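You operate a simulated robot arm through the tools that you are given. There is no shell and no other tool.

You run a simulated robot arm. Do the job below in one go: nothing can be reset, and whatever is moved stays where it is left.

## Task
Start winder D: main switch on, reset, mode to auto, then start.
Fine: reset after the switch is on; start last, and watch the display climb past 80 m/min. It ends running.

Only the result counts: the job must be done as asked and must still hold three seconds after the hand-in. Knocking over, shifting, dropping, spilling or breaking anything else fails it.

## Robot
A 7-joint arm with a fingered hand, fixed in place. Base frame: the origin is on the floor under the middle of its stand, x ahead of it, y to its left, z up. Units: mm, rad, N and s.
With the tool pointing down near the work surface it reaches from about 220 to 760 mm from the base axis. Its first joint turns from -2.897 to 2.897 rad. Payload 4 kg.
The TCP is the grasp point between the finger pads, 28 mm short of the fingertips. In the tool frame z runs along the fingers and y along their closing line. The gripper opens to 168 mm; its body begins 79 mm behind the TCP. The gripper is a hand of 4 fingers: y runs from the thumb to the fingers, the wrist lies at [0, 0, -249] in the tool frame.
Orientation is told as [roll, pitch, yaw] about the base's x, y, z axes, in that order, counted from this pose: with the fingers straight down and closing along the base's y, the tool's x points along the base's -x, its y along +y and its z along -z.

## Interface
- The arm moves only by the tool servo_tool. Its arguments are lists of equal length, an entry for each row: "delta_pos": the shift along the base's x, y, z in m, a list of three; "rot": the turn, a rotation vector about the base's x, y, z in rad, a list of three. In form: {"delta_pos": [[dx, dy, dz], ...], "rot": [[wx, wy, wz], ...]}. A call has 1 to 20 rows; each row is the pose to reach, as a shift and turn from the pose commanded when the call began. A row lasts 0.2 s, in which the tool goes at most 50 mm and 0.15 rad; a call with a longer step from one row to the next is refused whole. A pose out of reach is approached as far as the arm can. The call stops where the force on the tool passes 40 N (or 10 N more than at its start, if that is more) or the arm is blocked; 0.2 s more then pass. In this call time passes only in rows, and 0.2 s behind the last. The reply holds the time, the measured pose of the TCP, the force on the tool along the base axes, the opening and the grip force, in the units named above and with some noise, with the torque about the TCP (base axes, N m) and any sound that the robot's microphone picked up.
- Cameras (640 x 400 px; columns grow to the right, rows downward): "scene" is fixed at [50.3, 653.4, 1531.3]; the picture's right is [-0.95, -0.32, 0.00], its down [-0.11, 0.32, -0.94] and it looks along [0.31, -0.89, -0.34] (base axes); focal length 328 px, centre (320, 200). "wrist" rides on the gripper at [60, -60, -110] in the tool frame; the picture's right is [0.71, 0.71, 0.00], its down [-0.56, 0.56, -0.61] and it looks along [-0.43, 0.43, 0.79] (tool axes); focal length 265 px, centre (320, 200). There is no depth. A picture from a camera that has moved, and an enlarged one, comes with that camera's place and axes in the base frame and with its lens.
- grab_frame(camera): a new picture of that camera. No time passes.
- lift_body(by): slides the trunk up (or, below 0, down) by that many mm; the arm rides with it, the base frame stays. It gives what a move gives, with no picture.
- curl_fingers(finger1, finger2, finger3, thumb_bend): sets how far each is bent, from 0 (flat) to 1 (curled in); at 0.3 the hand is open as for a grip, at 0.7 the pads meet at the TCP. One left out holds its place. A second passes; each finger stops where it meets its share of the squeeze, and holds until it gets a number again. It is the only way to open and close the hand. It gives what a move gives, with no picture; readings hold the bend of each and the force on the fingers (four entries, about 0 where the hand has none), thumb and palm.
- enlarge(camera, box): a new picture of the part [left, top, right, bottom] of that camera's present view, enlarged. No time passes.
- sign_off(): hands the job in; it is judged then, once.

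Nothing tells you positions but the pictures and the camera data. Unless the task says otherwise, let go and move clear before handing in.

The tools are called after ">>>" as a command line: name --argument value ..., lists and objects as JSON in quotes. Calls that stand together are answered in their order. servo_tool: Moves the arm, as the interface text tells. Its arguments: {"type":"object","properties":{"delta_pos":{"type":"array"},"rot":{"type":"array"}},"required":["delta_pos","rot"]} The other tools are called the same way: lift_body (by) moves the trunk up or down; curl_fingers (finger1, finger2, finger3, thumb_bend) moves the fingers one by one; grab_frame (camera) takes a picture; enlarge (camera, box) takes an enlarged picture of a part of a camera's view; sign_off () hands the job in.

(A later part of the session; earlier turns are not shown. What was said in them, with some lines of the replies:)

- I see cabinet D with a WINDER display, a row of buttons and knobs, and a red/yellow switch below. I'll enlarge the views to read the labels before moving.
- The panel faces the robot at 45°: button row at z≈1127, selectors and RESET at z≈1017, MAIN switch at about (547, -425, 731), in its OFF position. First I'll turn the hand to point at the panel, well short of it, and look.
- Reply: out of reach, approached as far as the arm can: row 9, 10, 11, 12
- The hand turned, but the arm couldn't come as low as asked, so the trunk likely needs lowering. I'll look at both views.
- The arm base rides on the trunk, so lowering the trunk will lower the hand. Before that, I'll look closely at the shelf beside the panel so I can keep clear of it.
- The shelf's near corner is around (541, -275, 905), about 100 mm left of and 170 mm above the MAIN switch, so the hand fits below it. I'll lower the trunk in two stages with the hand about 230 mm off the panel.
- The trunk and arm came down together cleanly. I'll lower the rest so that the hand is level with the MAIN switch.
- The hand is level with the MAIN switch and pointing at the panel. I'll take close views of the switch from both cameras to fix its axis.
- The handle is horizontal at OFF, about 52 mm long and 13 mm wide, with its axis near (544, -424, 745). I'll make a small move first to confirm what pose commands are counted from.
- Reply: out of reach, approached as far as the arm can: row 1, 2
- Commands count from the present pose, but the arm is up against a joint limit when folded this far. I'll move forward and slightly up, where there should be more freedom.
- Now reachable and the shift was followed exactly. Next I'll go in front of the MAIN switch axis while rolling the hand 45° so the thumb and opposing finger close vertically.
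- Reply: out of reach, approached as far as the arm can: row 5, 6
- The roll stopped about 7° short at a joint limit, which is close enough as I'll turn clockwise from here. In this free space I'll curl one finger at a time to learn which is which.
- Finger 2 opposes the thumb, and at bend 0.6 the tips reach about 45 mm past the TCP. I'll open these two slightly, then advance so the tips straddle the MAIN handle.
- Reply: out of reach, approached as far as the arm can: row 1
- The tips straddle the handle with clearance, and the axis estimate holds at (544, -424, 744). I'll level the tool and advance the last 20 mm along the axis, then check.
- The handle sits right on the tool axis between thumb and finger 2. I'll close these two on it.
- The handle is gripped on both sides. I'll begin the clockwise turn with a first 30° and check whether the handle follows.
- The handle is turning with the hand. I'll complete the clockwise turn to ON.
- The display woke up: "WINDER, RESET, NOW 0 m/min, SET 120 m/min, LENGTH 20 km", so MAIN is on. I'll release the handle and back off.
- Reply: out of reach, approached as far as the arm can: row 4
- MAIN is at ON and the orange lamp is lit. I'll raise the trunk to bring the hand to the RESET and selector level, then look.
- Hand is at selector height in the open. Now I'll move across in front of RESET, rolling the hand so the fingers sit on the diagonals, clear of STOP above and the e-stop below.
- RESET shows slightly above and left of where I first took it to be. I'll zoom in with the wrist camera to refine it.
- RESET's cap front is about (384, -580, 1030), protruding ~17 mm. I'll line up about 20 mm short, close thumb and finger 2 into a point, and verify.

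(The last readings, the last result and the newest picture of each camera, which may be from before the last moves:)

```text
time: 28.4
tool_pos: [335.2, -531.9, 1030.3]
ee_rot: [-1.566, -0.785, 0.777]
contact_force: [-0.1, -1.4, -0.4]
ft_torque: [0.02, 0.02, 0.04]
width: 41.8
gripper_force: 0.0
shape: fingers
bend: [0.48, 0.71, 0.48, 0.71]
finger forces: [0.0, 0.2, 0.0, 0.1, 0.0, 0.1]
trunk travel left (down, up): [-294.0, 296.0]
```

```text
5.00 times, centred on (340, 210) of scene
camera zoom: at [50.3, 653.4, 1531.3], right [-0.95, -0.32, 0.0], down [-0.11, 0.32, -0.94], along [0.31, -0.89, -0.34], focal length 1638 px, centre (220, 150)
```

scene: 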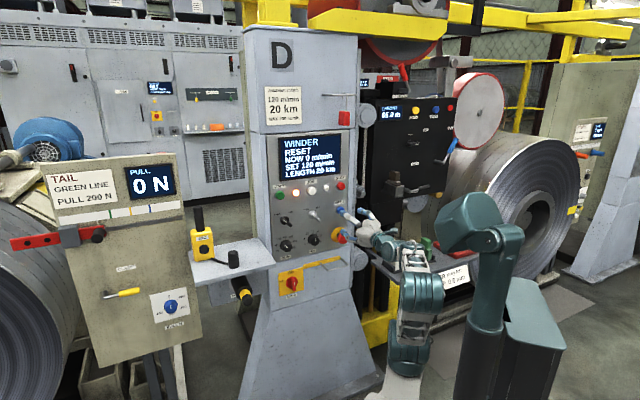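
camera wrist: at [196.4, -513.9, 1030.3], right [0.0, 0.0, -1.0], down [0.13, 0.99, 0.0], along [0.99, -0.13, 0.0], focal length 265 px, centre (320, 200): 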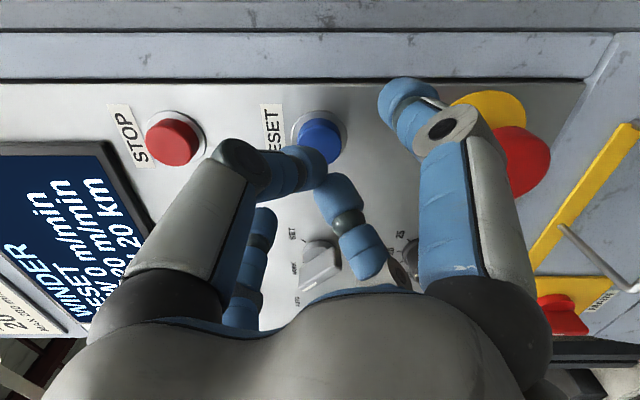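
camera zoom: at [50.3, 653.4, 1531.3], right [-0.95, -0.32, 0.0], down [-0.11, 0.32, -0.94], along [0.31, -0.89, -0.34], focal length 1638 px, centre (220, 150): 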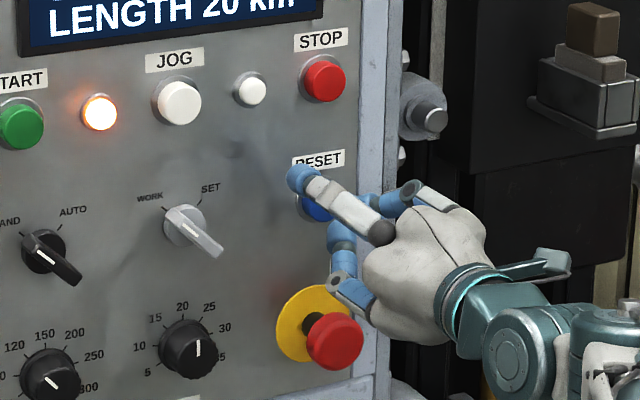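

The closed tips line up with RESET's centre. I'll pull the other two fingers back a little so they can't touch the panel, then advance in small steps.

>>> curl_fingers --finger1 0.38 --finger3 0.38

>>> servo_tool --delta_pos '[[0.004, -0.004, 0], [0.008, -0.008, 0], [0.012, -0.012, 0], [0.014, -0.014, 0], [0.016, -0.016, 0]]' --rot '[[0, 0, 0], [0, 0, 0], [0, 0, 0], [0, 0, 0], [0, 0, 0]]'

>>> grab_frame --camera "wrist"

>>> enlarge --camera "scene" --box '[300, 170, 380, 250]'

```text
time: 29.4
tool_pos: [335.6, -531.1, 1029.4]
ee_rot: [-1.566, -0.785, 0.776]
contact_force: [0.3, -0.1, 0.2]
ft_torque: [-0.01, 0.0, 0.01]
width: 62.3
gripper_force: 0.0
shape: fingers
bend: [0.38, 0.71, 0.38, 0.71]
finger forces: [0.0, 0.0, 0.0, 0.0, 0.1, 0.1]
trunk travel left (down, up): [-294.0, 296.0]
```

```text
time: 30.6
tool_pos: [349.8, -547.6, 1031.4]
ee_rot: [-1.567, -0.786, 0.779]
contact_force: [-0.7, 0.3, -0.5]
ft_torque: [0.04, 0.02, -0.01]
width: 62.1
gripper_force: 0.1
shape: fingers
bend: [0.38, 0.71, 0.38, 0.71]
finger forces: [0.0, 0.1, 0.1, 0.1, 0.1, 0.0]
trunk travel left (down, up): [-294.0, 296.0]
```

```text
taken
camera wrist: at [212.1, -529.8, 1031.1], right [0.0, 0.0, -1.0], down [0.13, 0.99, 0.0], along [0.99, -0.13, 0.0], focal length 265 px, centre (320, 200)
```

wrist: 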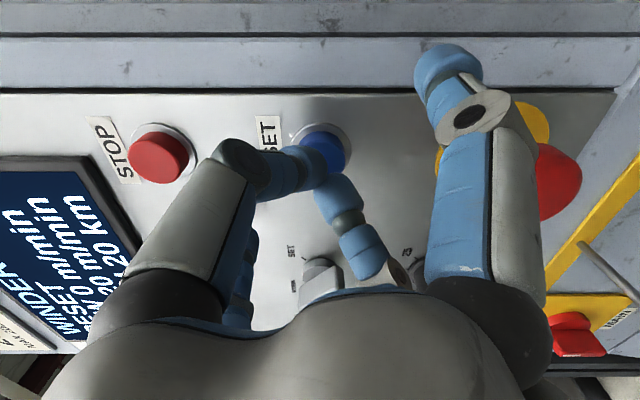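

```text
5.00 times, centred on (340, 210) of scene
camera zoom: at [50.3, 653.4, 1531.3], right [-0.95, -0.32, 0.0], down [-0.11, 0.32, -0.94], along [0.31, -0.89, -0.34], focal length 1638 px, centre (220, 150)
```

zoom: 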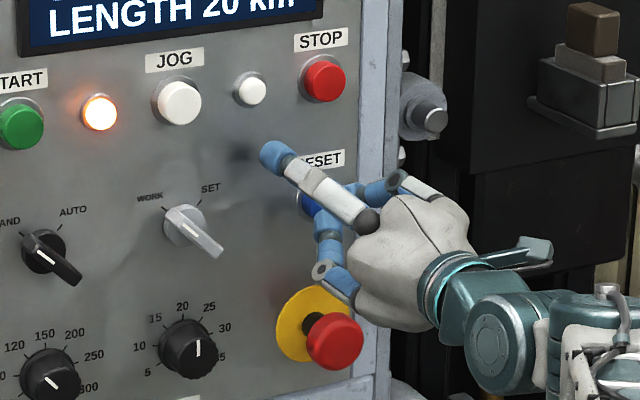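

Still no contact, and alignment is good. I'll keep advancing in finer steps.

>>> servo_tool --delta_pos '[[0.002, -0.002, 0], [0.004, -0.004, 0], [0.0055, -0.0055, 0], [0.007, -0.007, 0], [0.0085, -0.0085, 0]]' --rot '[[0, 0, 0], [0, 0, 0], [0, 0, 0], [0, 0, 0], [0, 0, 0]]'

>>> grab_frame --camera "wrist"

>>> enlarge --camera "scene" --box '[260, 120, 380, 250]'

```text
time: 31.9
tool_pos: [358.7, -556.7, 1031.0]
ee_rot: [-1.565, -0.787, 0.777]
contact_force: [-2.9, 1.5, -0.7]
ft_torque: [0.0, -0.03, -0.02]
width: 62.3
gripper_force: 2.2
shape: fingers
bend: [0.38, 0.71, 0.38, 0.71]
finger forces: [0.0, 0.0, 0.1, 0.0, 4.7, 0.0]
trunk travel left (down, up): [-294.0, 296.0]
```

```text
taken
camera wrist: at [220.1, -538.3, 1031.2], right [0.0, 0.0, -1.0], down [0.13, 0.99, 0.0], along [0.99, -0.13, 0.0], focal length 265 px, centre (320, 200)
```

wrist: 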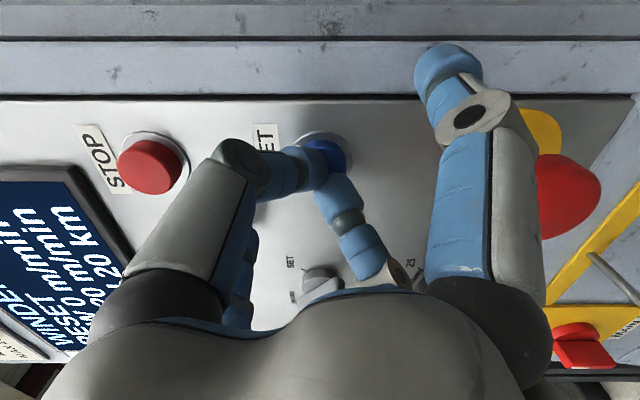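

```text
3.08 times, centred on (320, 185) of scene
camera zoom: at [50.3, 653.4, 1531.3], right [-0.95, -0.32, 0.0], down [-0.11, 0.32, -0.94], along [0.31, -0.89, -0.34], focal length 1008 px, centre (320, 246)
```

zoom: 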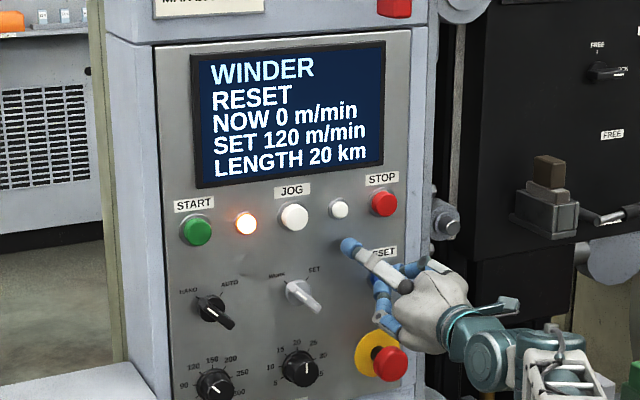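

Contact has just begun on the thumb (about 4.7 N) and the button is starting to move. I'll press a few millimetres further.

>>> servo_tool --delta_pos '[[0.0015, -0.0015, 0], [0.003, -0.003, 0], [0.0045, -0.0045, 0]]' --rot '[[0, 0, 0], [0, 0, 0], [0, 0, 0]]'

>>> enlarge --camera "scene" --box '[260, 120, 380, 250]'

>>> grab_frame --camera "wrist"

```text
time: 32.6
tool_pos: [362.6, -558.5, 1030.6]
ee_rot: [-1.567, -0.786, 0.776]
contact_force: [-9.3, 8.0, -0.3]
ft_torque: [-0.01, -0.01, -0.02]
width: 62.0
gripper_force: 8.7
shape: fingers
bend: [0.38, 0.72, 0.38, 0.72]
finger forces: [0.0, 6.7, 0.1, 0.0, 10.1, 0.0]
trunk travel left (down, up): [-294.0, 296.0]
heard: click
```

```text
3.08 times, centred on (320, 185) of scene
camera zoom: at [50.3, 653.4, 1531.3], right [-0.95, -0.32, 0.0], down [-0.11, 0.32, -0.94], along [0.31, -0.89, -0.34], focal length 1008 px, centre (320, 246)
```

zoom: 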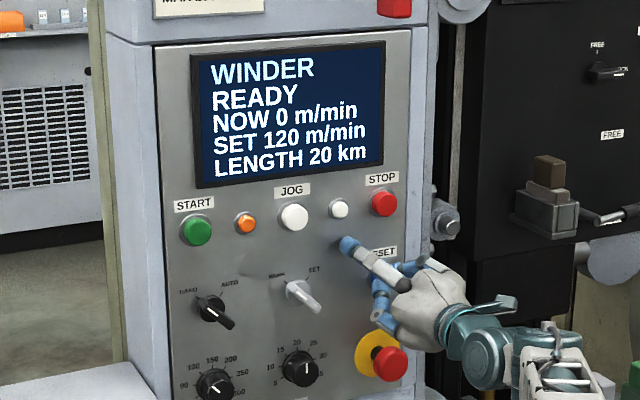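

```text
taken
camera wrist: at [223.6, -541.9, 1031.3], right [0.0, 0.0, -1.0], down [0.13, 0.99, 0.0], along [0.99, -0.13, 0.0], focal length 265 px, centre (320, 200)
```

wrist: 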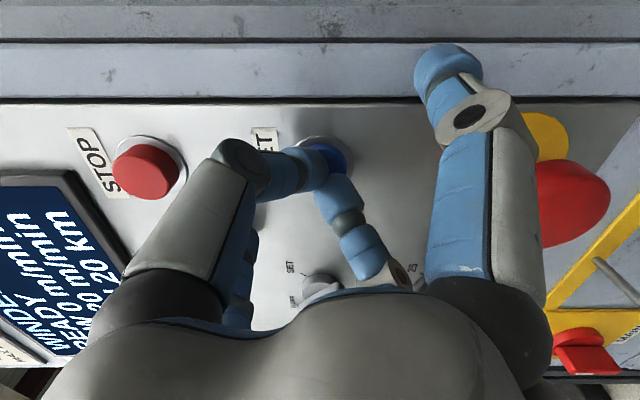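

RESET clicked and the display now reads READY. I'll back straight off, then go across to the HAND/AUTO selector with the fingers partly open.

>>> servo_tool --delta_pos '[[-0.012, 0.012, 0], [-0.032, 0.032, 0], [-0.053, 0.053, 0], [-0.028, 0.078, 0], [0.0, 0.106, 0], [0.03, 0.136, 0], [0.06, 0.166, 0], [0.09, 0.196, 0], [0.119, 0.225, 0]]' --rot '[[0, 0, 0], [0, 0, 0], [0, 0, 0], [0, 0, 0], [0, 0, 0], [0, 0, 0], [0, 0, 0], [0, 0, 0], [0, 0, 0]]'

>>> curl_fingers --finger1 0.5 --finger2 0.5 --finger3 0.5 --thumb_bend 0.5

>>> grab_frame --camera "wrist"

>>> enlarge --camera "scene" --box '[260, 120, 380, 250]'

```text
time: 34.6
tool_pos: [481.9, -336.1, 1030.8]
ee_rot: [-1.566, -0.786, 0.774]
contact_force: [-1.5, -0.8, 0.3]
ft_torque: [-0.01, -0.01, 0.04]
width: 62.4
gripper_force: 0.0
shape: fingers
bend: [0.38, 0.71, 0.38, 0.71]
finger forces: [0.0, 0.1, 0.0, 0.1, 0.1, 0.1]
trunk travel left (down, up): [-294.0, 296.0]
```

```text
time: 35.6
tool_pos: [483.8, -334.3, 1030.3]
ee_rot: [-1.565, -0.787, 0.776]
contact_force: [-0.2, 0.2, -0.3]
ft_torque: [-0.02, -0.01, -0.02]
width: 57.4
gripper_force: 0.1
shape: fingers
bend: [0.5, 0.5, 0.5, 0.5]
finger forces: [0.0, 0.0, 0.0, 0.0, 0.1, 0.0]
trunk travel left (down, up): [-294.0, 296.0]
```

```text
taken
camera wrist: at [344.8, -318.3, 1031.2], right [0.0, 0.0, -1.0], down [0.13, 0.99, 0.0], along [0.99, -0.13, 0.0], focal length 265 px, centre (320, 200)
```

wrist: 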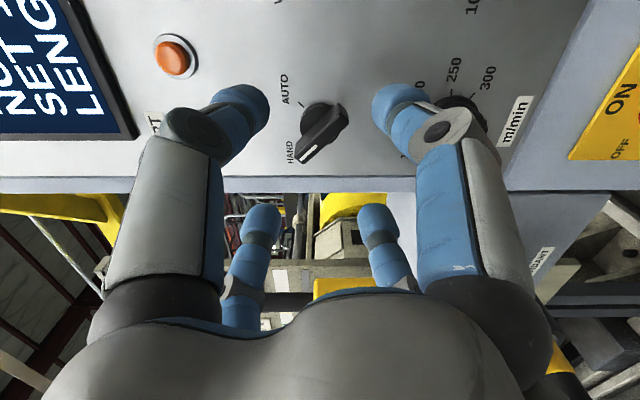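

```text
3.08 times, centred on (320, 185) of scene
camera zoom: at [50.3, 653.4, 1531.3], right [-0.95, -0.32, 0.0], down [-0.11, 0.32, -0.94], along [0.31, -0.89, -0.34], focal length 1008 px, centre (320, 246)
```

zoom: 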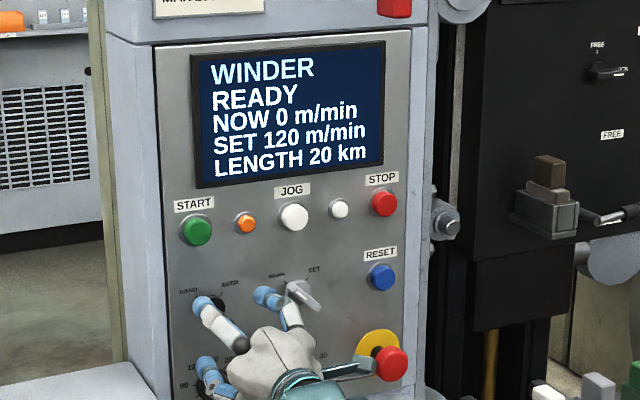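

>>> enlarge --camera "wrist" --box '[240, 60, 400, 180]'

```text
3.33 times, centred on (320, 120) of wrist
camera zoom: at [344.8, -318.3, 1031.2], right [0.0, 0.0, -1.0], down [0.13, 0.99, 0.0], along [0.99, -0.13, 0.0], focal length 885 px, centre (320, 467)
```

zoom: 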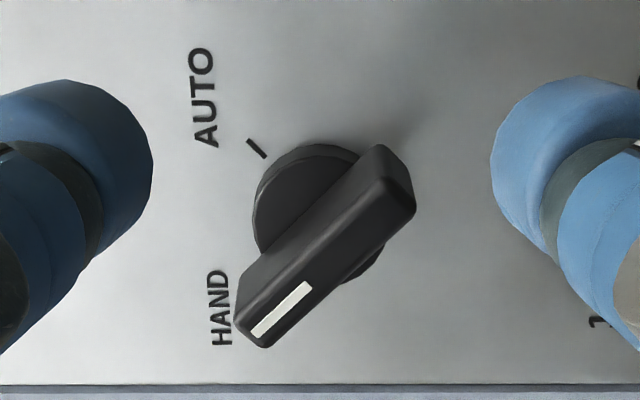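

The selector bar points to HAND (upper left) and sits on the tool axis; AUTO is 90° clockwise. The closing line is already across the bar, so I'll advance to straddle it and close thumb and finger 2.

>>> servo_tool --delta_pos '[[0.012, -0.012, 0.0005], [0.024, -0.024, 0.001], [0.034, -0.034, 0.001], [0.043, -0.043, 0.001]]' --rot '[[0, 0, 0], [0, 0, 0], [0, 0, 0], [0, 0, 0]]'

>>> grab_frame --camera "wrist"

>>> enlarge --camera "scene" --box '[260, 190, 340, 270]'

```text
time: 36.6
tool_pos: [526.3, -377.6, 1032.4]
ee_rot: [-1.566, -0.784, 0.776]
contact_force: [-0.1, 0.0, 0.0]
ft_torque: [0.03, -0.01, 0.01]
width: 57.0
gripper_force: 0.1
shape: fingers
bend: [0.5, 0.5, 0.5, 0.5]
finger forces: [0.1, 0.0, 0.0, 0.0, 0.1, 0.0]
trunk travel left (down, up): [-294.0, 296.0]
```

```text
taken
camera wrist: at [387.3, -360.9, 1031.9], right [0.0, 0.0, -1.0], down [0.13, 0.99, 0.0], along [0.99, -0.13, 0.0], focal length 265 px, centre (320, 200)
```

wrist: 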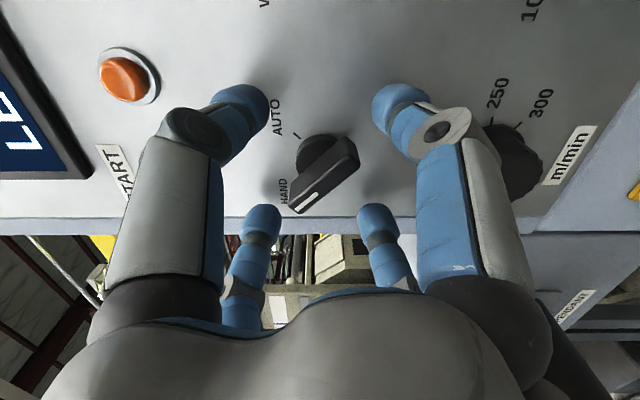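

```text
5.00 times, centred on (300, 230) of scene
camera zoom: at [50.3, 653.4, 1531.3], right [-0.95, -0.32, 0.0], down [-0.11, 0.32, -0.94], along [0.31, -0.89, -0.34], focal length 1638 px, centre (420, 50)
```

zoom: 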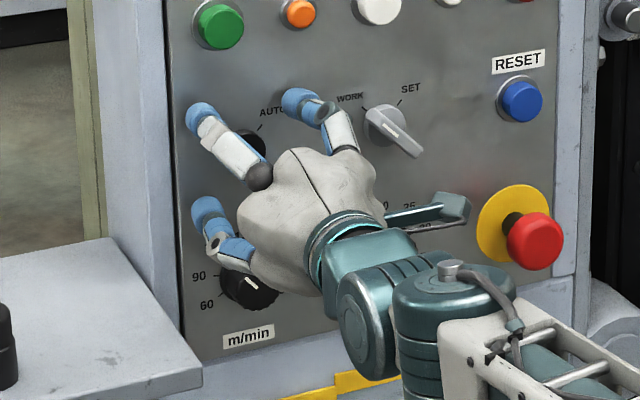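

The bar is centred between thumb and finger 2. Closing on it now.

>>> curl_fingers --finger2 0.74 --thumb_bend 0.74

>>> grab_frame --camera "wrist"

```text
time: 37.6
tool_pos: [527.2, -378.6, 1030.3]
ee_rot: [-1.566, -0.785, 0.777]
contact_force: [3.3, -3.5, 1.3]
ft_torque: [-0.05, -0.02, -0.02]
width: 38.0
gripper_force: 6.5
shape: fingers
bend: [0.5, 0.67, 0.5, 0.69]
finger forces: [0.0, 5.9, 0.1, 0.0, 6.9, 0.1]
trunk travel left (down, up): [-294.0, 296.0]
```

```text
taken
camera wrist: at [387.4, -361.1, 1031.8], right [0.0, 0.0, -1.0], down [0.13, 0.99, 0.0], along [0.99, -0.13, 0.0], focal length 265 px, centre (320, 200)
```

wrist: 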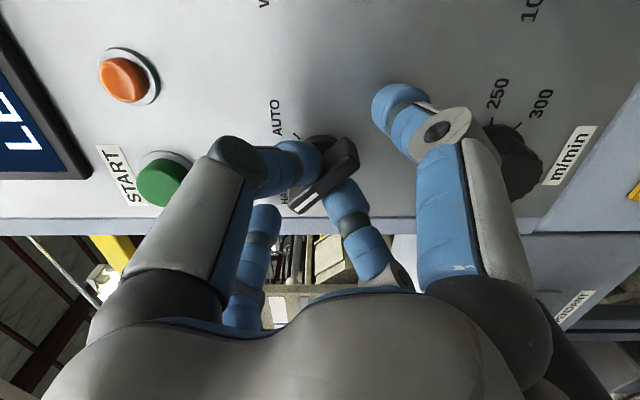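

Firm grip on the bar. I'll turn it clockwise toward AUTO, first half and check.

>>> servo_tool --delta_pos '[[0, 0, 0], [0, 0, 0], [0, 0, 0], [0, 0, 0], [0, 0, 0], [0, 0, 0]]' --rot '[[0.0919, -0.0919, 0], [0.1838, -0.1838, 0], [0.2758, -0.2758, 0], [0.3677, -0.3677, 0], [0.4596, -0.4596, 0], [0.5515, -0.5515, 0]]'

>>> grab_frame --camera "wrist"

>>> enlarge --camera "scene" --box '[260, 190, 340, 270]'

```text
time: 39.0
tool_pos: [525.2, -379.2, 1031.5]
ee_rot: [-0.356, -1.561, -0.431]
contact_force: [1.1, -2.8, -2.4]
ft_torque: [0.03, 0.05, -0.03]
width: 38.6
gripper_force: 6.7
shape: fingers
bend: [0.5, 0.67, 0.5, 0.69]
finger forces: [0.1, 6.3, 0.0, 0.1, 7.4, 0.1]
trunk travel left (down, up): [-294.0, 296.0]
```

```text
taken
camera wrist: at [404.4, -344.1, 971.5], right [0.5, 0.5, -0.71], down [-0.03, 0.83, 0.56], along [0.87, -0.25, 0.43], focal length 265 px, centre (320, 200)
```

wrist: 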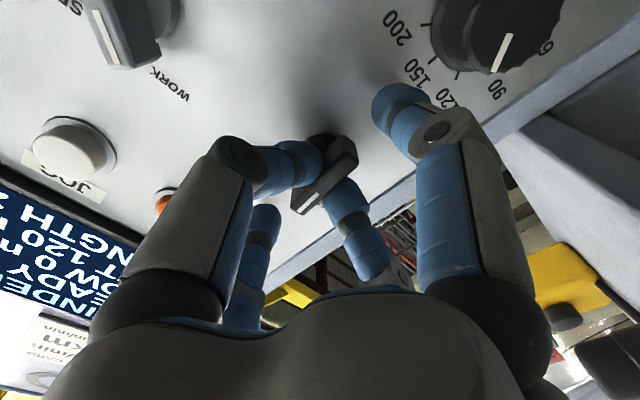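

```text
5.00 times, centred on (300, 230) of scene
camera zoom: at [50.3, 653.4, 1531.3], right [-0.95, -0.32, 0.0], down [-0.11, 0.32, -0.94], along [0.31, -0.89, -0.34], focal length 1638 px, centre (420, 50)
```

zoom: 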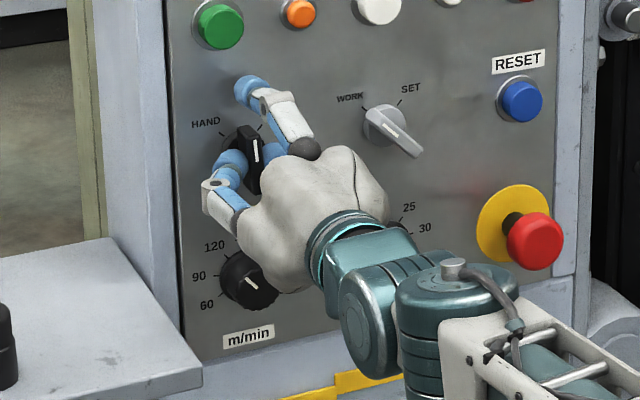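

The bar is following, now vertical. I'll finish the turn to AUTO.

>>> servo_tool --delta_pos '[[0, 0, 0], [0, 0, 0], [0, 0, 0], [0, 0, 0], [0, 0, 0], [0, 0, 0]]' --rot '[[0.099, -0.099, 0], [0.198, -0.198, 0], [0.297, -0.297, 0], [0.396, -0.396, 0], [0.495, -0.495, 0], [0.594, -0.594, 0]]'

>>> grab_frame --camera "wrist"

>>> enlarge --camera "scene" --box '[260, 120, 360, 270]'

```text
time: 40.5
tool_pos: [525.6, -379.3, 1029.7]
ee_rot: [1.562, -0.731, -2.345]
contact_force: [-1.1, -2.4, -6.5]
ft_torque: [0.06, 0.09, -0.04]
width: 38.5
gripper_force: 7.5
shape: fingers
bend: [0.5, 0.67, 0.5, 0.68]
finger forces: [0.0, 4.6, 0.1, 0.0, 10.6, 0.1]
trunk travel left (down, up): [-294.0, 296.0]
```

```text
taken
camera wrist: at [450.3, -298.2, 946.1], right [0.7, 0.71, 0.05], down [-0.46, 0.4, 0.79], along [0.54, -0.58, 0.61], focal length 265 px, centre (320, 200)
```

wrist: 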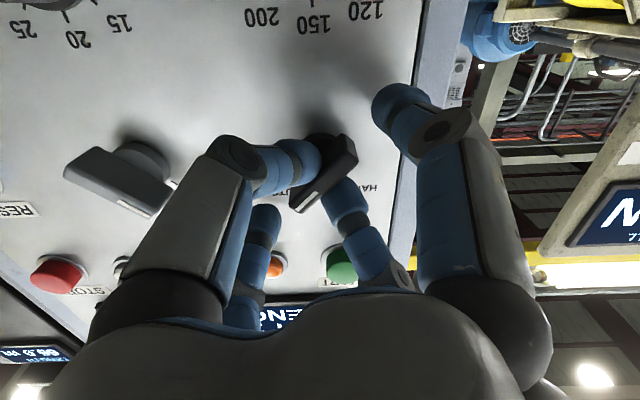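

```text
2.67 times, centred on (310, 195) of scene
camera zoom: at [50.3, 653.4, 1531.3], right [-0.95, -0.32, 0.0], down [-0.11, 0.32, -0.94], along [0.31, -0.89, -0.34], focal length 874 px, centre (347, 213)
```

zoom: 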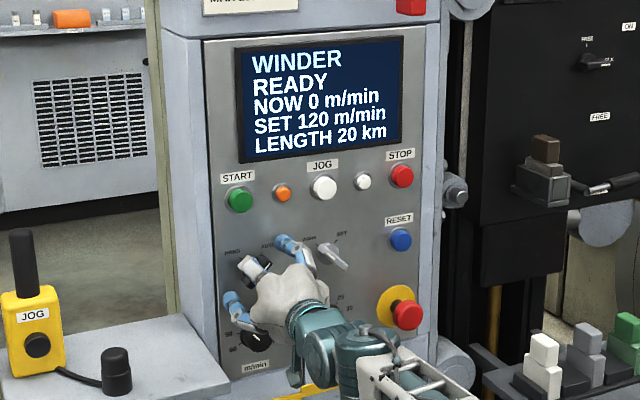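

The turn ended against the stop with a small reaction force. I'll release, back off, and check the selector's position.

>>> curl_fingers --finger2 0.5 --thumb_bend 0.5

>>> servo_tool --delta_pos '[[-0.015, 0.015, 0], [-0.03, 0.03, 0], [-0.045, 0.045, 0], [-0.06, 0.06, 0]]' --rot '[[0, 0, 0], [0, 0, 0], [0, 0, 0], [0, 0, 0]]'

>>> grab_frame --camera "wrist"

>>> enlarge --camera "scene" --box '[260, 120, 360, 270]'

```text
time: 41.5
tool_pos: [525.2, -377.8, 1032.0]
ee_rot: [1.566, -0.736, -2.347]
contact_force: [0.0, 1.0, 0.8]
ft_torque: [-0.01, 0.03, 0.0]
width: 57.4
gripper_force: 0.0
shape: fingers
bend: [0.5, 0.5, 0.5, 0.5]
finger forces: [0.0, 0.0, 0.0, 0.0, 0.0, 0.1]
trunk travel left (down, up): [-294.0, 296.0]
```

```text
time: 42.5
tool_pos: [465.7, -317.5, 1031.6]
ee_rot: [1.564, -0.737, -2.346]
contact_force: [-1.0, -0.6, -0.1]
ft_torque: [-0.04, 0.0, 0.03]
width: 57.2
gripper_force: 0.0
shape: fingers
bend: [0.5, 0.5, 0.5, 0.5]
finger forces: [0.0, 0.0, 0.0, 0.0, 0.0, 0.0]
trunk travel left (down, up): [-294.0, 296.0]
```

```text
taken
camera wrist: at [389.4, -237.6, 947.0], right [0.7, 0.71, 0.05], down [-0.46, 0.4, 0.79], along [0.54, -0.58, 0.61], focal length 265 px, centre (320, 200)
```

wrist: 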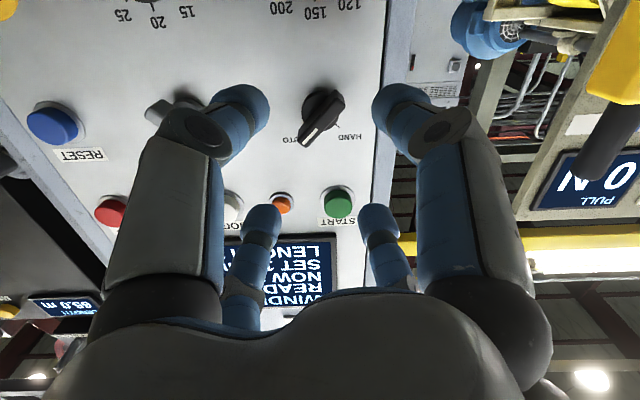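

```text
2.67 times, centred on (310, 195) of scene
camera zoom: at [50.3, 653.4, 1531.3], right [-0.95, -0.32, 0.0], down [-0.11, 0.32, -0.94], along [0.31, -0.89, -0.34], focal length 874 px, centre (347, 213)
```

zoom: 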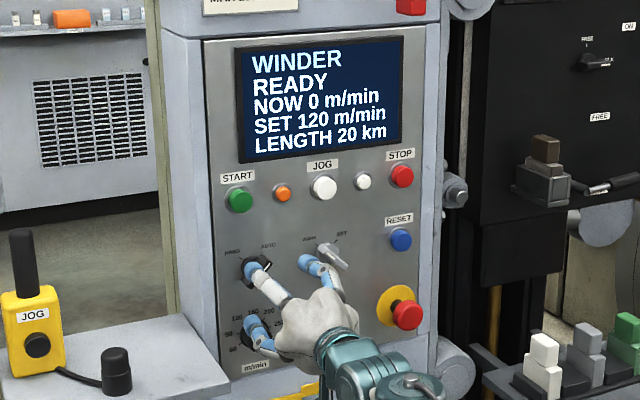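

>>> enlarge --camera "wrist" --box '[240, 60, 400, 160]'

>>> enlarge --camera "wrist" --box '[260, 140, 420, 240]'

```text
4.00 times, centred on (320, 110) of wrist
camera zoom: at [389.4, -237.6, 947.0], right [0.7, 0.71, 0.05], down [-0.46, 0.4, 0.79], along [0.54, -0.58, 0.61], focal length 1062 px, centre (320, 560)
```

zoom: 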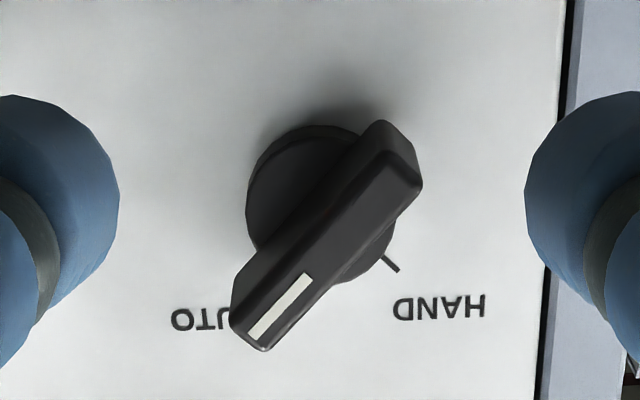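

```text
4.00 times, centred on (340, 190) of wrist
camera zoom: at [389.4, -237.6, 947.0], right [0.7, 0.71, 0.05], down [-0.46, 0.4, 0.79], along [0.54, -0.58, 0.61], focal length 1062 px, centre (240, 240)
```

zoom: 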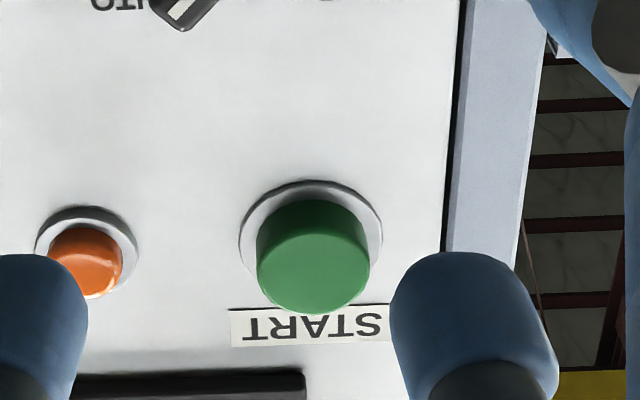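

Selector now points to AUTO. For START I'll roll the hand back to the orientation used on RESET, shift in line with START, then raise the trunk about 107 mm.

>>> servo_tool --delta_pos '[[0.002, 0.0, 0], [0.004, 0.0, 0], [0.006, 0.001, 0], [0.008, 0.001, 0], [0.01, 0.001, 0], [0.012, 0.002, 0], [0.014, 0.002, 0], [0.016, 0.002, 0], [0.018, 0.003, 0], [0.019, 0.003, 0], [0.02, 0.003, 0], [0.02, 0.003, 0]]' --rot '[[-0.0955, 0.0955, 0], [-0.1909, 0.1909, 0], [-0.2864, 0.2864, 0], [-0.3818, 0.3818, 0], [-0.4773, 0.4773, 0], [-0.5728, 0.5728, 0], [-0.6682, 0.6682, 0], [-0.7637, 0.7637, 0], [-0.8591, 0.8591, 0], [-0.9546, 0.9546, 0], [-1.05, 1.05, 0], [-1.1455, 1.1455, 0]]'

>>> curl_fingers --finger1 0.36 --finger2 0.72 --finger3 0.36 --thumb_bend 0.72

>>> lift_body --by 107

>>> grab_frame --camera "wrist"

>>> grab_frame --camera "scene"

```text
time: 45.0
tool_pos: [485.8, -313.7, 1031.7]
ee_rot: [-1.566, -0.785, 0.778]
contact_force: [-0.1, 0.0, -0.1]
ft_torque: [-0.02, 0.0, -0.01]
width: 57.0
gripper_force: 0.1
shape: fingers
bend: [0.5, 0.5, 0.5, 0.5]
finger forces: [0.0, 0.0, 0.0, 0.2, 0.0, 0.0]
trunk travel left (down, up): [-294.0, 296.0]
```

```text
time: 46.0
tool_pos: [485.2, -315.1, 1029.9]
ee_rot: [-1.567, -0.785, 0.778]
contact_force: [-0.2, -0.2, 0.0]
ft_torque: [-0.01, -0.02, 0.03]
width: 66.6
gripper_force: 0.0
shape: fingers
bend: [0.36, 0.71, 0.36, 0.71]
finger forces: [0.0, 0.0, 0.0, 0.1, 0.0, 0.0]
trunk travel left (down, up): [-294.0, 296.0]
```

```text
time: 47.4
tool_pos: [485.6, -315.7, 1138.3]
ee_rot: [-1.565, -0.786, 0.777]
contact_force: [-0.8, -0.4, 0.0]
ft_torque: [-0.01, 0.01, 0.01]
width: 66.3
gripper_force: 0.0
shape: fingers
bend: [0.36, 0.71, 0.36, 0.71]
finger forces: [0.1, 0.0, 0.0, 0.0, 0.0, 0.1]
trunk travel left (down, up): [-401.0, 189.0]
```

```text
taken
camera wrist: at [347.0, -297.7, 1138.6], right [0.0, 0.0, -1.0], down [0.13, 0.99, 0.0], along [0.99, -0.13, 0.0], focal length 265 px, centre (320, 200)
```

wrist: 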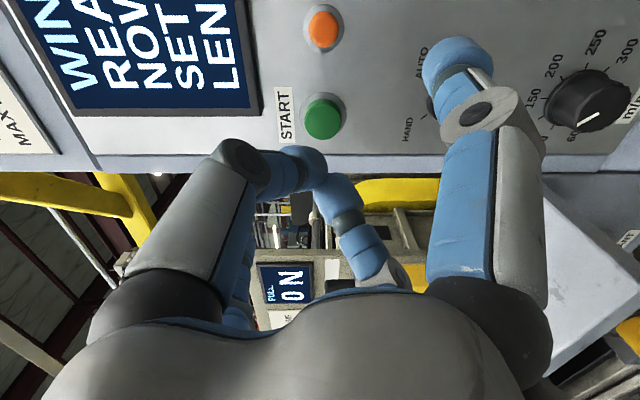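

```text
taken
```

scene: 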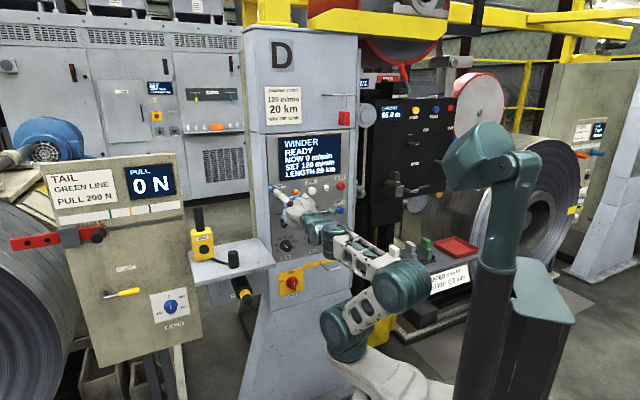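

START lines up with the closed fingertips at z≈1138. I'll advance to just short of it and check.

>>> servo_tool --delta_pos '[[0.012, -0.012, 0], [0.024, -0.024, 0], [0.036, -0.036, 0], [0.046, -0.046, 0]]' --rot '[[0, 0, 0], [0, 0, 0], [0, 0, 0], [0, 0, 0]]'

>>> grab_frame --camera "wrist"

>>> enlarge --camera "scene" --box '[260, 120, 360, 270]'

```text
time: 48.4
tool_pos: [533.3, -362.0, 1137.6]
ee_rot: [-1.567, -0.786, 0.779]
contact_force: [-0.6, 0.2, 0.4]
ft_torque: [0.0, -0.02, -0.03]
width: 66.0
gripper_force: 0.0
shape: fingers
bend: [0.36, 0.71, 0.36, 0.71]
finger forces: [0.1, 0.0, 0.0, 0.1, 0.0, 0.1]
trunk travel left (down, up): [-401.0, 189.0]
```

```text
taken
camera wrist: at [394.1, -344.1, 1138.5], right [0.0, 0.0, -1.0], down [0.13, 0.99, 0.0], along [0.99, -0.13, 0.0], focal length 265 px, centre (320, 200)
```

wrist: 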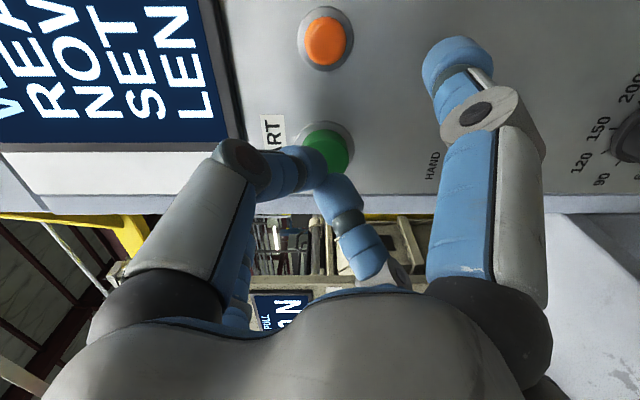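

```text
2.67 times, centred on (310, 195) of scene
camera zoom: at [50.3, 653.4, 1531.3], right [-0.95, -0.32, 0.0], down [-0.11, 0.32, -0.94], along [0.31, -0.89, -0.34], focal length 874 px, centre (347, 213)
```

zoom: 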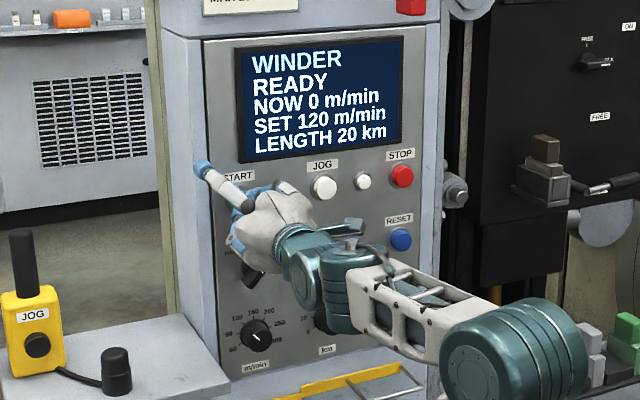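

Still aligned, with contact expected about 14 mm further in. Pressing START in small steps.

>>> servo_tool --delta_pos '[[0.003, -0.003, 0], [0.006, -0.006, 0], [0.008, -0.008, 0], [0.01, -0.01, 0], [0.0115, -0.0115, 0], [0.013, -0.013, 0]]' --rot '[[0, 0, 0], [0, 0, 0], [0, 0, 0], [0, 0, 0], [0, 0, 0], [0, 0, 0]]'

>>> enlarge --camera "scene" --box '[260, 120, 360, 270]'

>>> grab_frame --camera "wrist"

```text
time: 49.8
tool_pos: [544.4, -374.7, 1139.5]
ee_rot: [-1.564, -0.786, 0.778]
contact_force: [-4.1, 2.7, -1.8]
ft_torque: [0.0, 0.01, -0.02]
width: 66.3
gripper_force: 2.4
shape: fingers
bend: [0.36, 0.71, 0.36, 0.71]
finger forces: [0.0, 0.0, 0.1, 0.0, 5.6, 0.0]
trunk travel left (down, up): [-401.0, 189.0]
heard: click
```

```text
2.67 times, centred on (310, 195) of scene
camera zoom: at [50.3, 653.4, 1531.3], right [-0.95, -0.32, 0.0], down [-0.11, 0.32, -0.94], along [0.31, -0.89, -0.34], focal length 874 px, centre (347, 213)
```

zoom: 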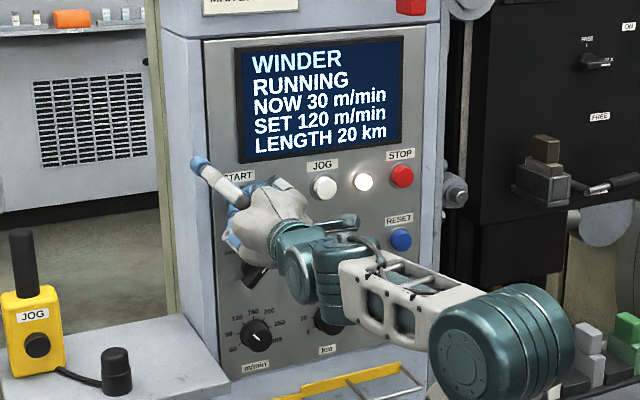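

```text
taken
camera wrist: at [405.6, -356.5, 1138.8], right [0.0, 0.0, -1.0], down [0.13, 0.99, 0.0], along [0.99, -0.13, 0.0], focal length 265 px, centre (320, 200)
```

wrist: 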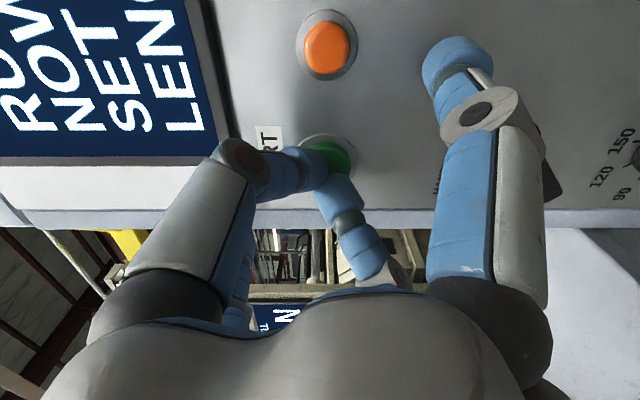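

START clicked: display shows RUNNING, 30 m/min and climbing. I'll back straight off and keep watching the speed.

>>> servo_tool --delta_pos '[[-0.01, 0.01, 0], [-0.025, 0.025, 0], [-0.04, 0.04, 0], [-0.055, 0.055, 0], [-0.07, 0.07, 0], [-0.07, 0.07, 0], [-0.07, 0.07, 0], [-0.07, 0.07, 0]]' --rot '[[0, 0, 0], [0, 0, 0], [0, 0, 0], [0, 0, 0], [0, 0, 0], [0, 0, 0], [0, 0, 0], [0, 0, 0]]'

>>> enlarge --camera "scene" --box '[260, 120, 360, 270]'

>>> grab_frame --camera "wrist"

```text
time: 51.6
tool_pos: [475.1, -303.6, 1137.7]
ee_rot: [-1.566, -0.784, 0.776]
contact_force: [-0.3, -0.1, -0.3]
ft_torque: [0.02, 0.01, 0.02]
width: 66.4
gripper_force: 0.1
shape: fingers
bend: [0.36, 0.71, 0.36, 0.71]
finger forces: [0.0, 0.0, 0.0, 0.1, 0.1, 0.2]
trunk travel left (down, up): [-401.0, 189.0]
```

```text
2.67 times, centred on (310, 195) of scene
camera zoom: at [50.3, 653.4, 1531.3], right [-0.95, -0.32, 0.0], down [-0.11, 0.32, -0.94], along [0.31, -0.89, -0.34], focal length 874 px, centre (347, 213)
```

zoom: 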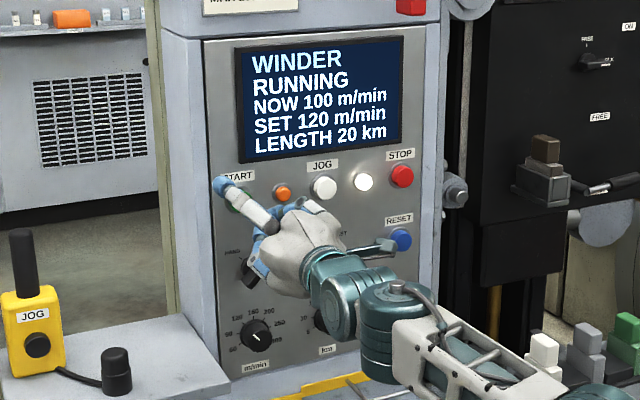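

```text
taken
camera wrist: at [336.2, -286.9, 1138.8], right [0.0, 0.0, -1.0], down [0.13, 0.99, 0.0], along [0.99, -0.13, 0.0], focal length 265 px, centre (320, 200)
```

wrist: 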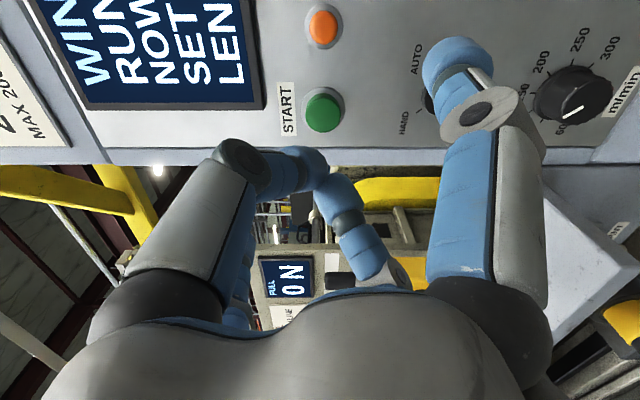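

The speed has passed 80 (NOW 100 m/min, RUNNING), and the hand is clear of the panel. I'll back a little further and let a few seconds go by to confirm it holds.

>>> servo_tool --delta_pos '[[-0.01, 0.005, 0.005], [-0.02, 0.01, 0.01], [-0.03, 0.015, 0.015], [-0.03, 0.015, 0.015], [-0.03, 0.015, 0.015], [-0.03, 0.015, 0.015], [-0.03, 0.015, 0.015], [-0.03, 0.015, 0.015], [-0.03, 0.015, 0.015], [-0.03, 0.015, 0.015], [-0.03, 0.015, 0.015], [-0.03, 0.015, 0.015], [-0.03, 0.015, 0.015], [-0.03, 0.015, 0.015], [-0.03, 0.015, 0.015]]' --rot '[[0, 0, 0], [0, 0, 0], [0, 0, 0], [0, 0, 0], [0, 0, 0], [0, 0, 0], [0, 0, 0], [0, 0, 0], [0, 0, 0], [0, 0, 0], [0, 0, 0], [0, 0, 0], [0, 0, 0], [0, 0, 0], [0, 0, 0]]'

>>> enlarge --camera "scene" --box '[260, 120, 360, 270]'

>>> grab_frame --camera "scene"

```text
time: 54.8
tool_pos: [444.3, -290.2, 1152.0]
ee_rot: [-1.566, -0.784, 0.778]
contact_force: [-0.3, -0.1, -0.6]
ft_torque: [0.01, -0.03, -0.01]
width: 66.5
gripper_force: 0.0
shape: fingers
bend: [0.36, 0.71, 0.36, 0.71]
finger forces: [0.0, 0.0, 0.0, 0.1, 0.0, 0.0]
trunk travel left (down, up): [-401.0, 189.0]
```

```text
2.67 times, centred on (310, 195) of scene
camera zoom: at [50.3, 653.4, 1531.3], right [-0.95, -0.32, 0.0], down [-0.11, 0.32, -0.94], along [0.31, -0.89, -0.34], focal length 874 px, centre (347, 213)
```

zoom: 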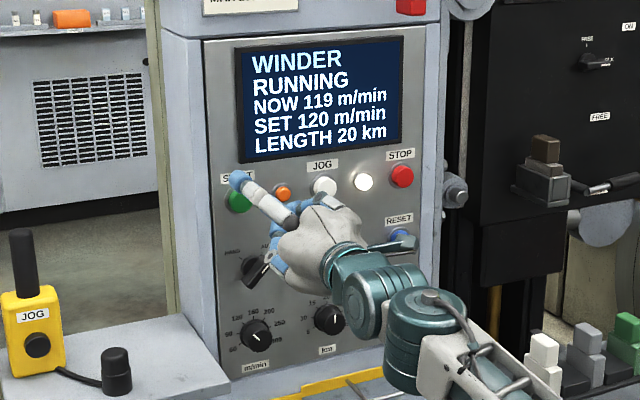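

```text
taken
```

scene: 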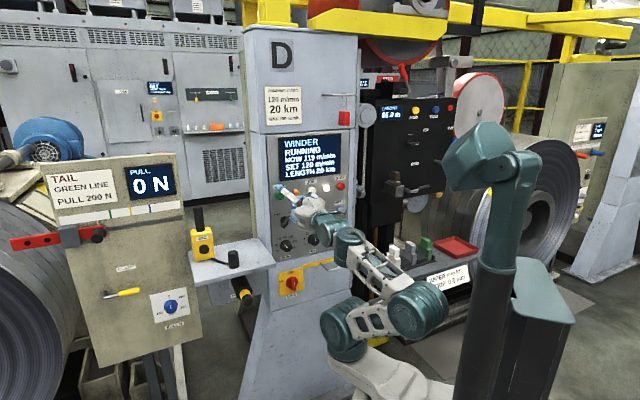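

The winder is RUNNING at 119 m/min against a setpoint of 120, nothing around it has moved, and the hand is well clear of the panel. I'm handing in.

>>> sign_off

```text
The job is handed in.
```

Winder D is running. At my last look the display read RUNNING, 119 m/min against a setpoint of 120, well past the 80 m/min you asked for.

I did the steps in order:
1. **Main switch:** turned to ON, and the display came up showing RESET.
2. **Reset:** pressed after the switch was on. It clicked and the display changed to READY.
3. **Mode:** turned from HAND to AUTO.
4. **Start:** pressed last. It clicked, and I saw the speed at 30, 100 and then 119 m/min.

I touched no other controls. Nothing else appeared to have moved, and the hand was clear of the panel at hand-in.
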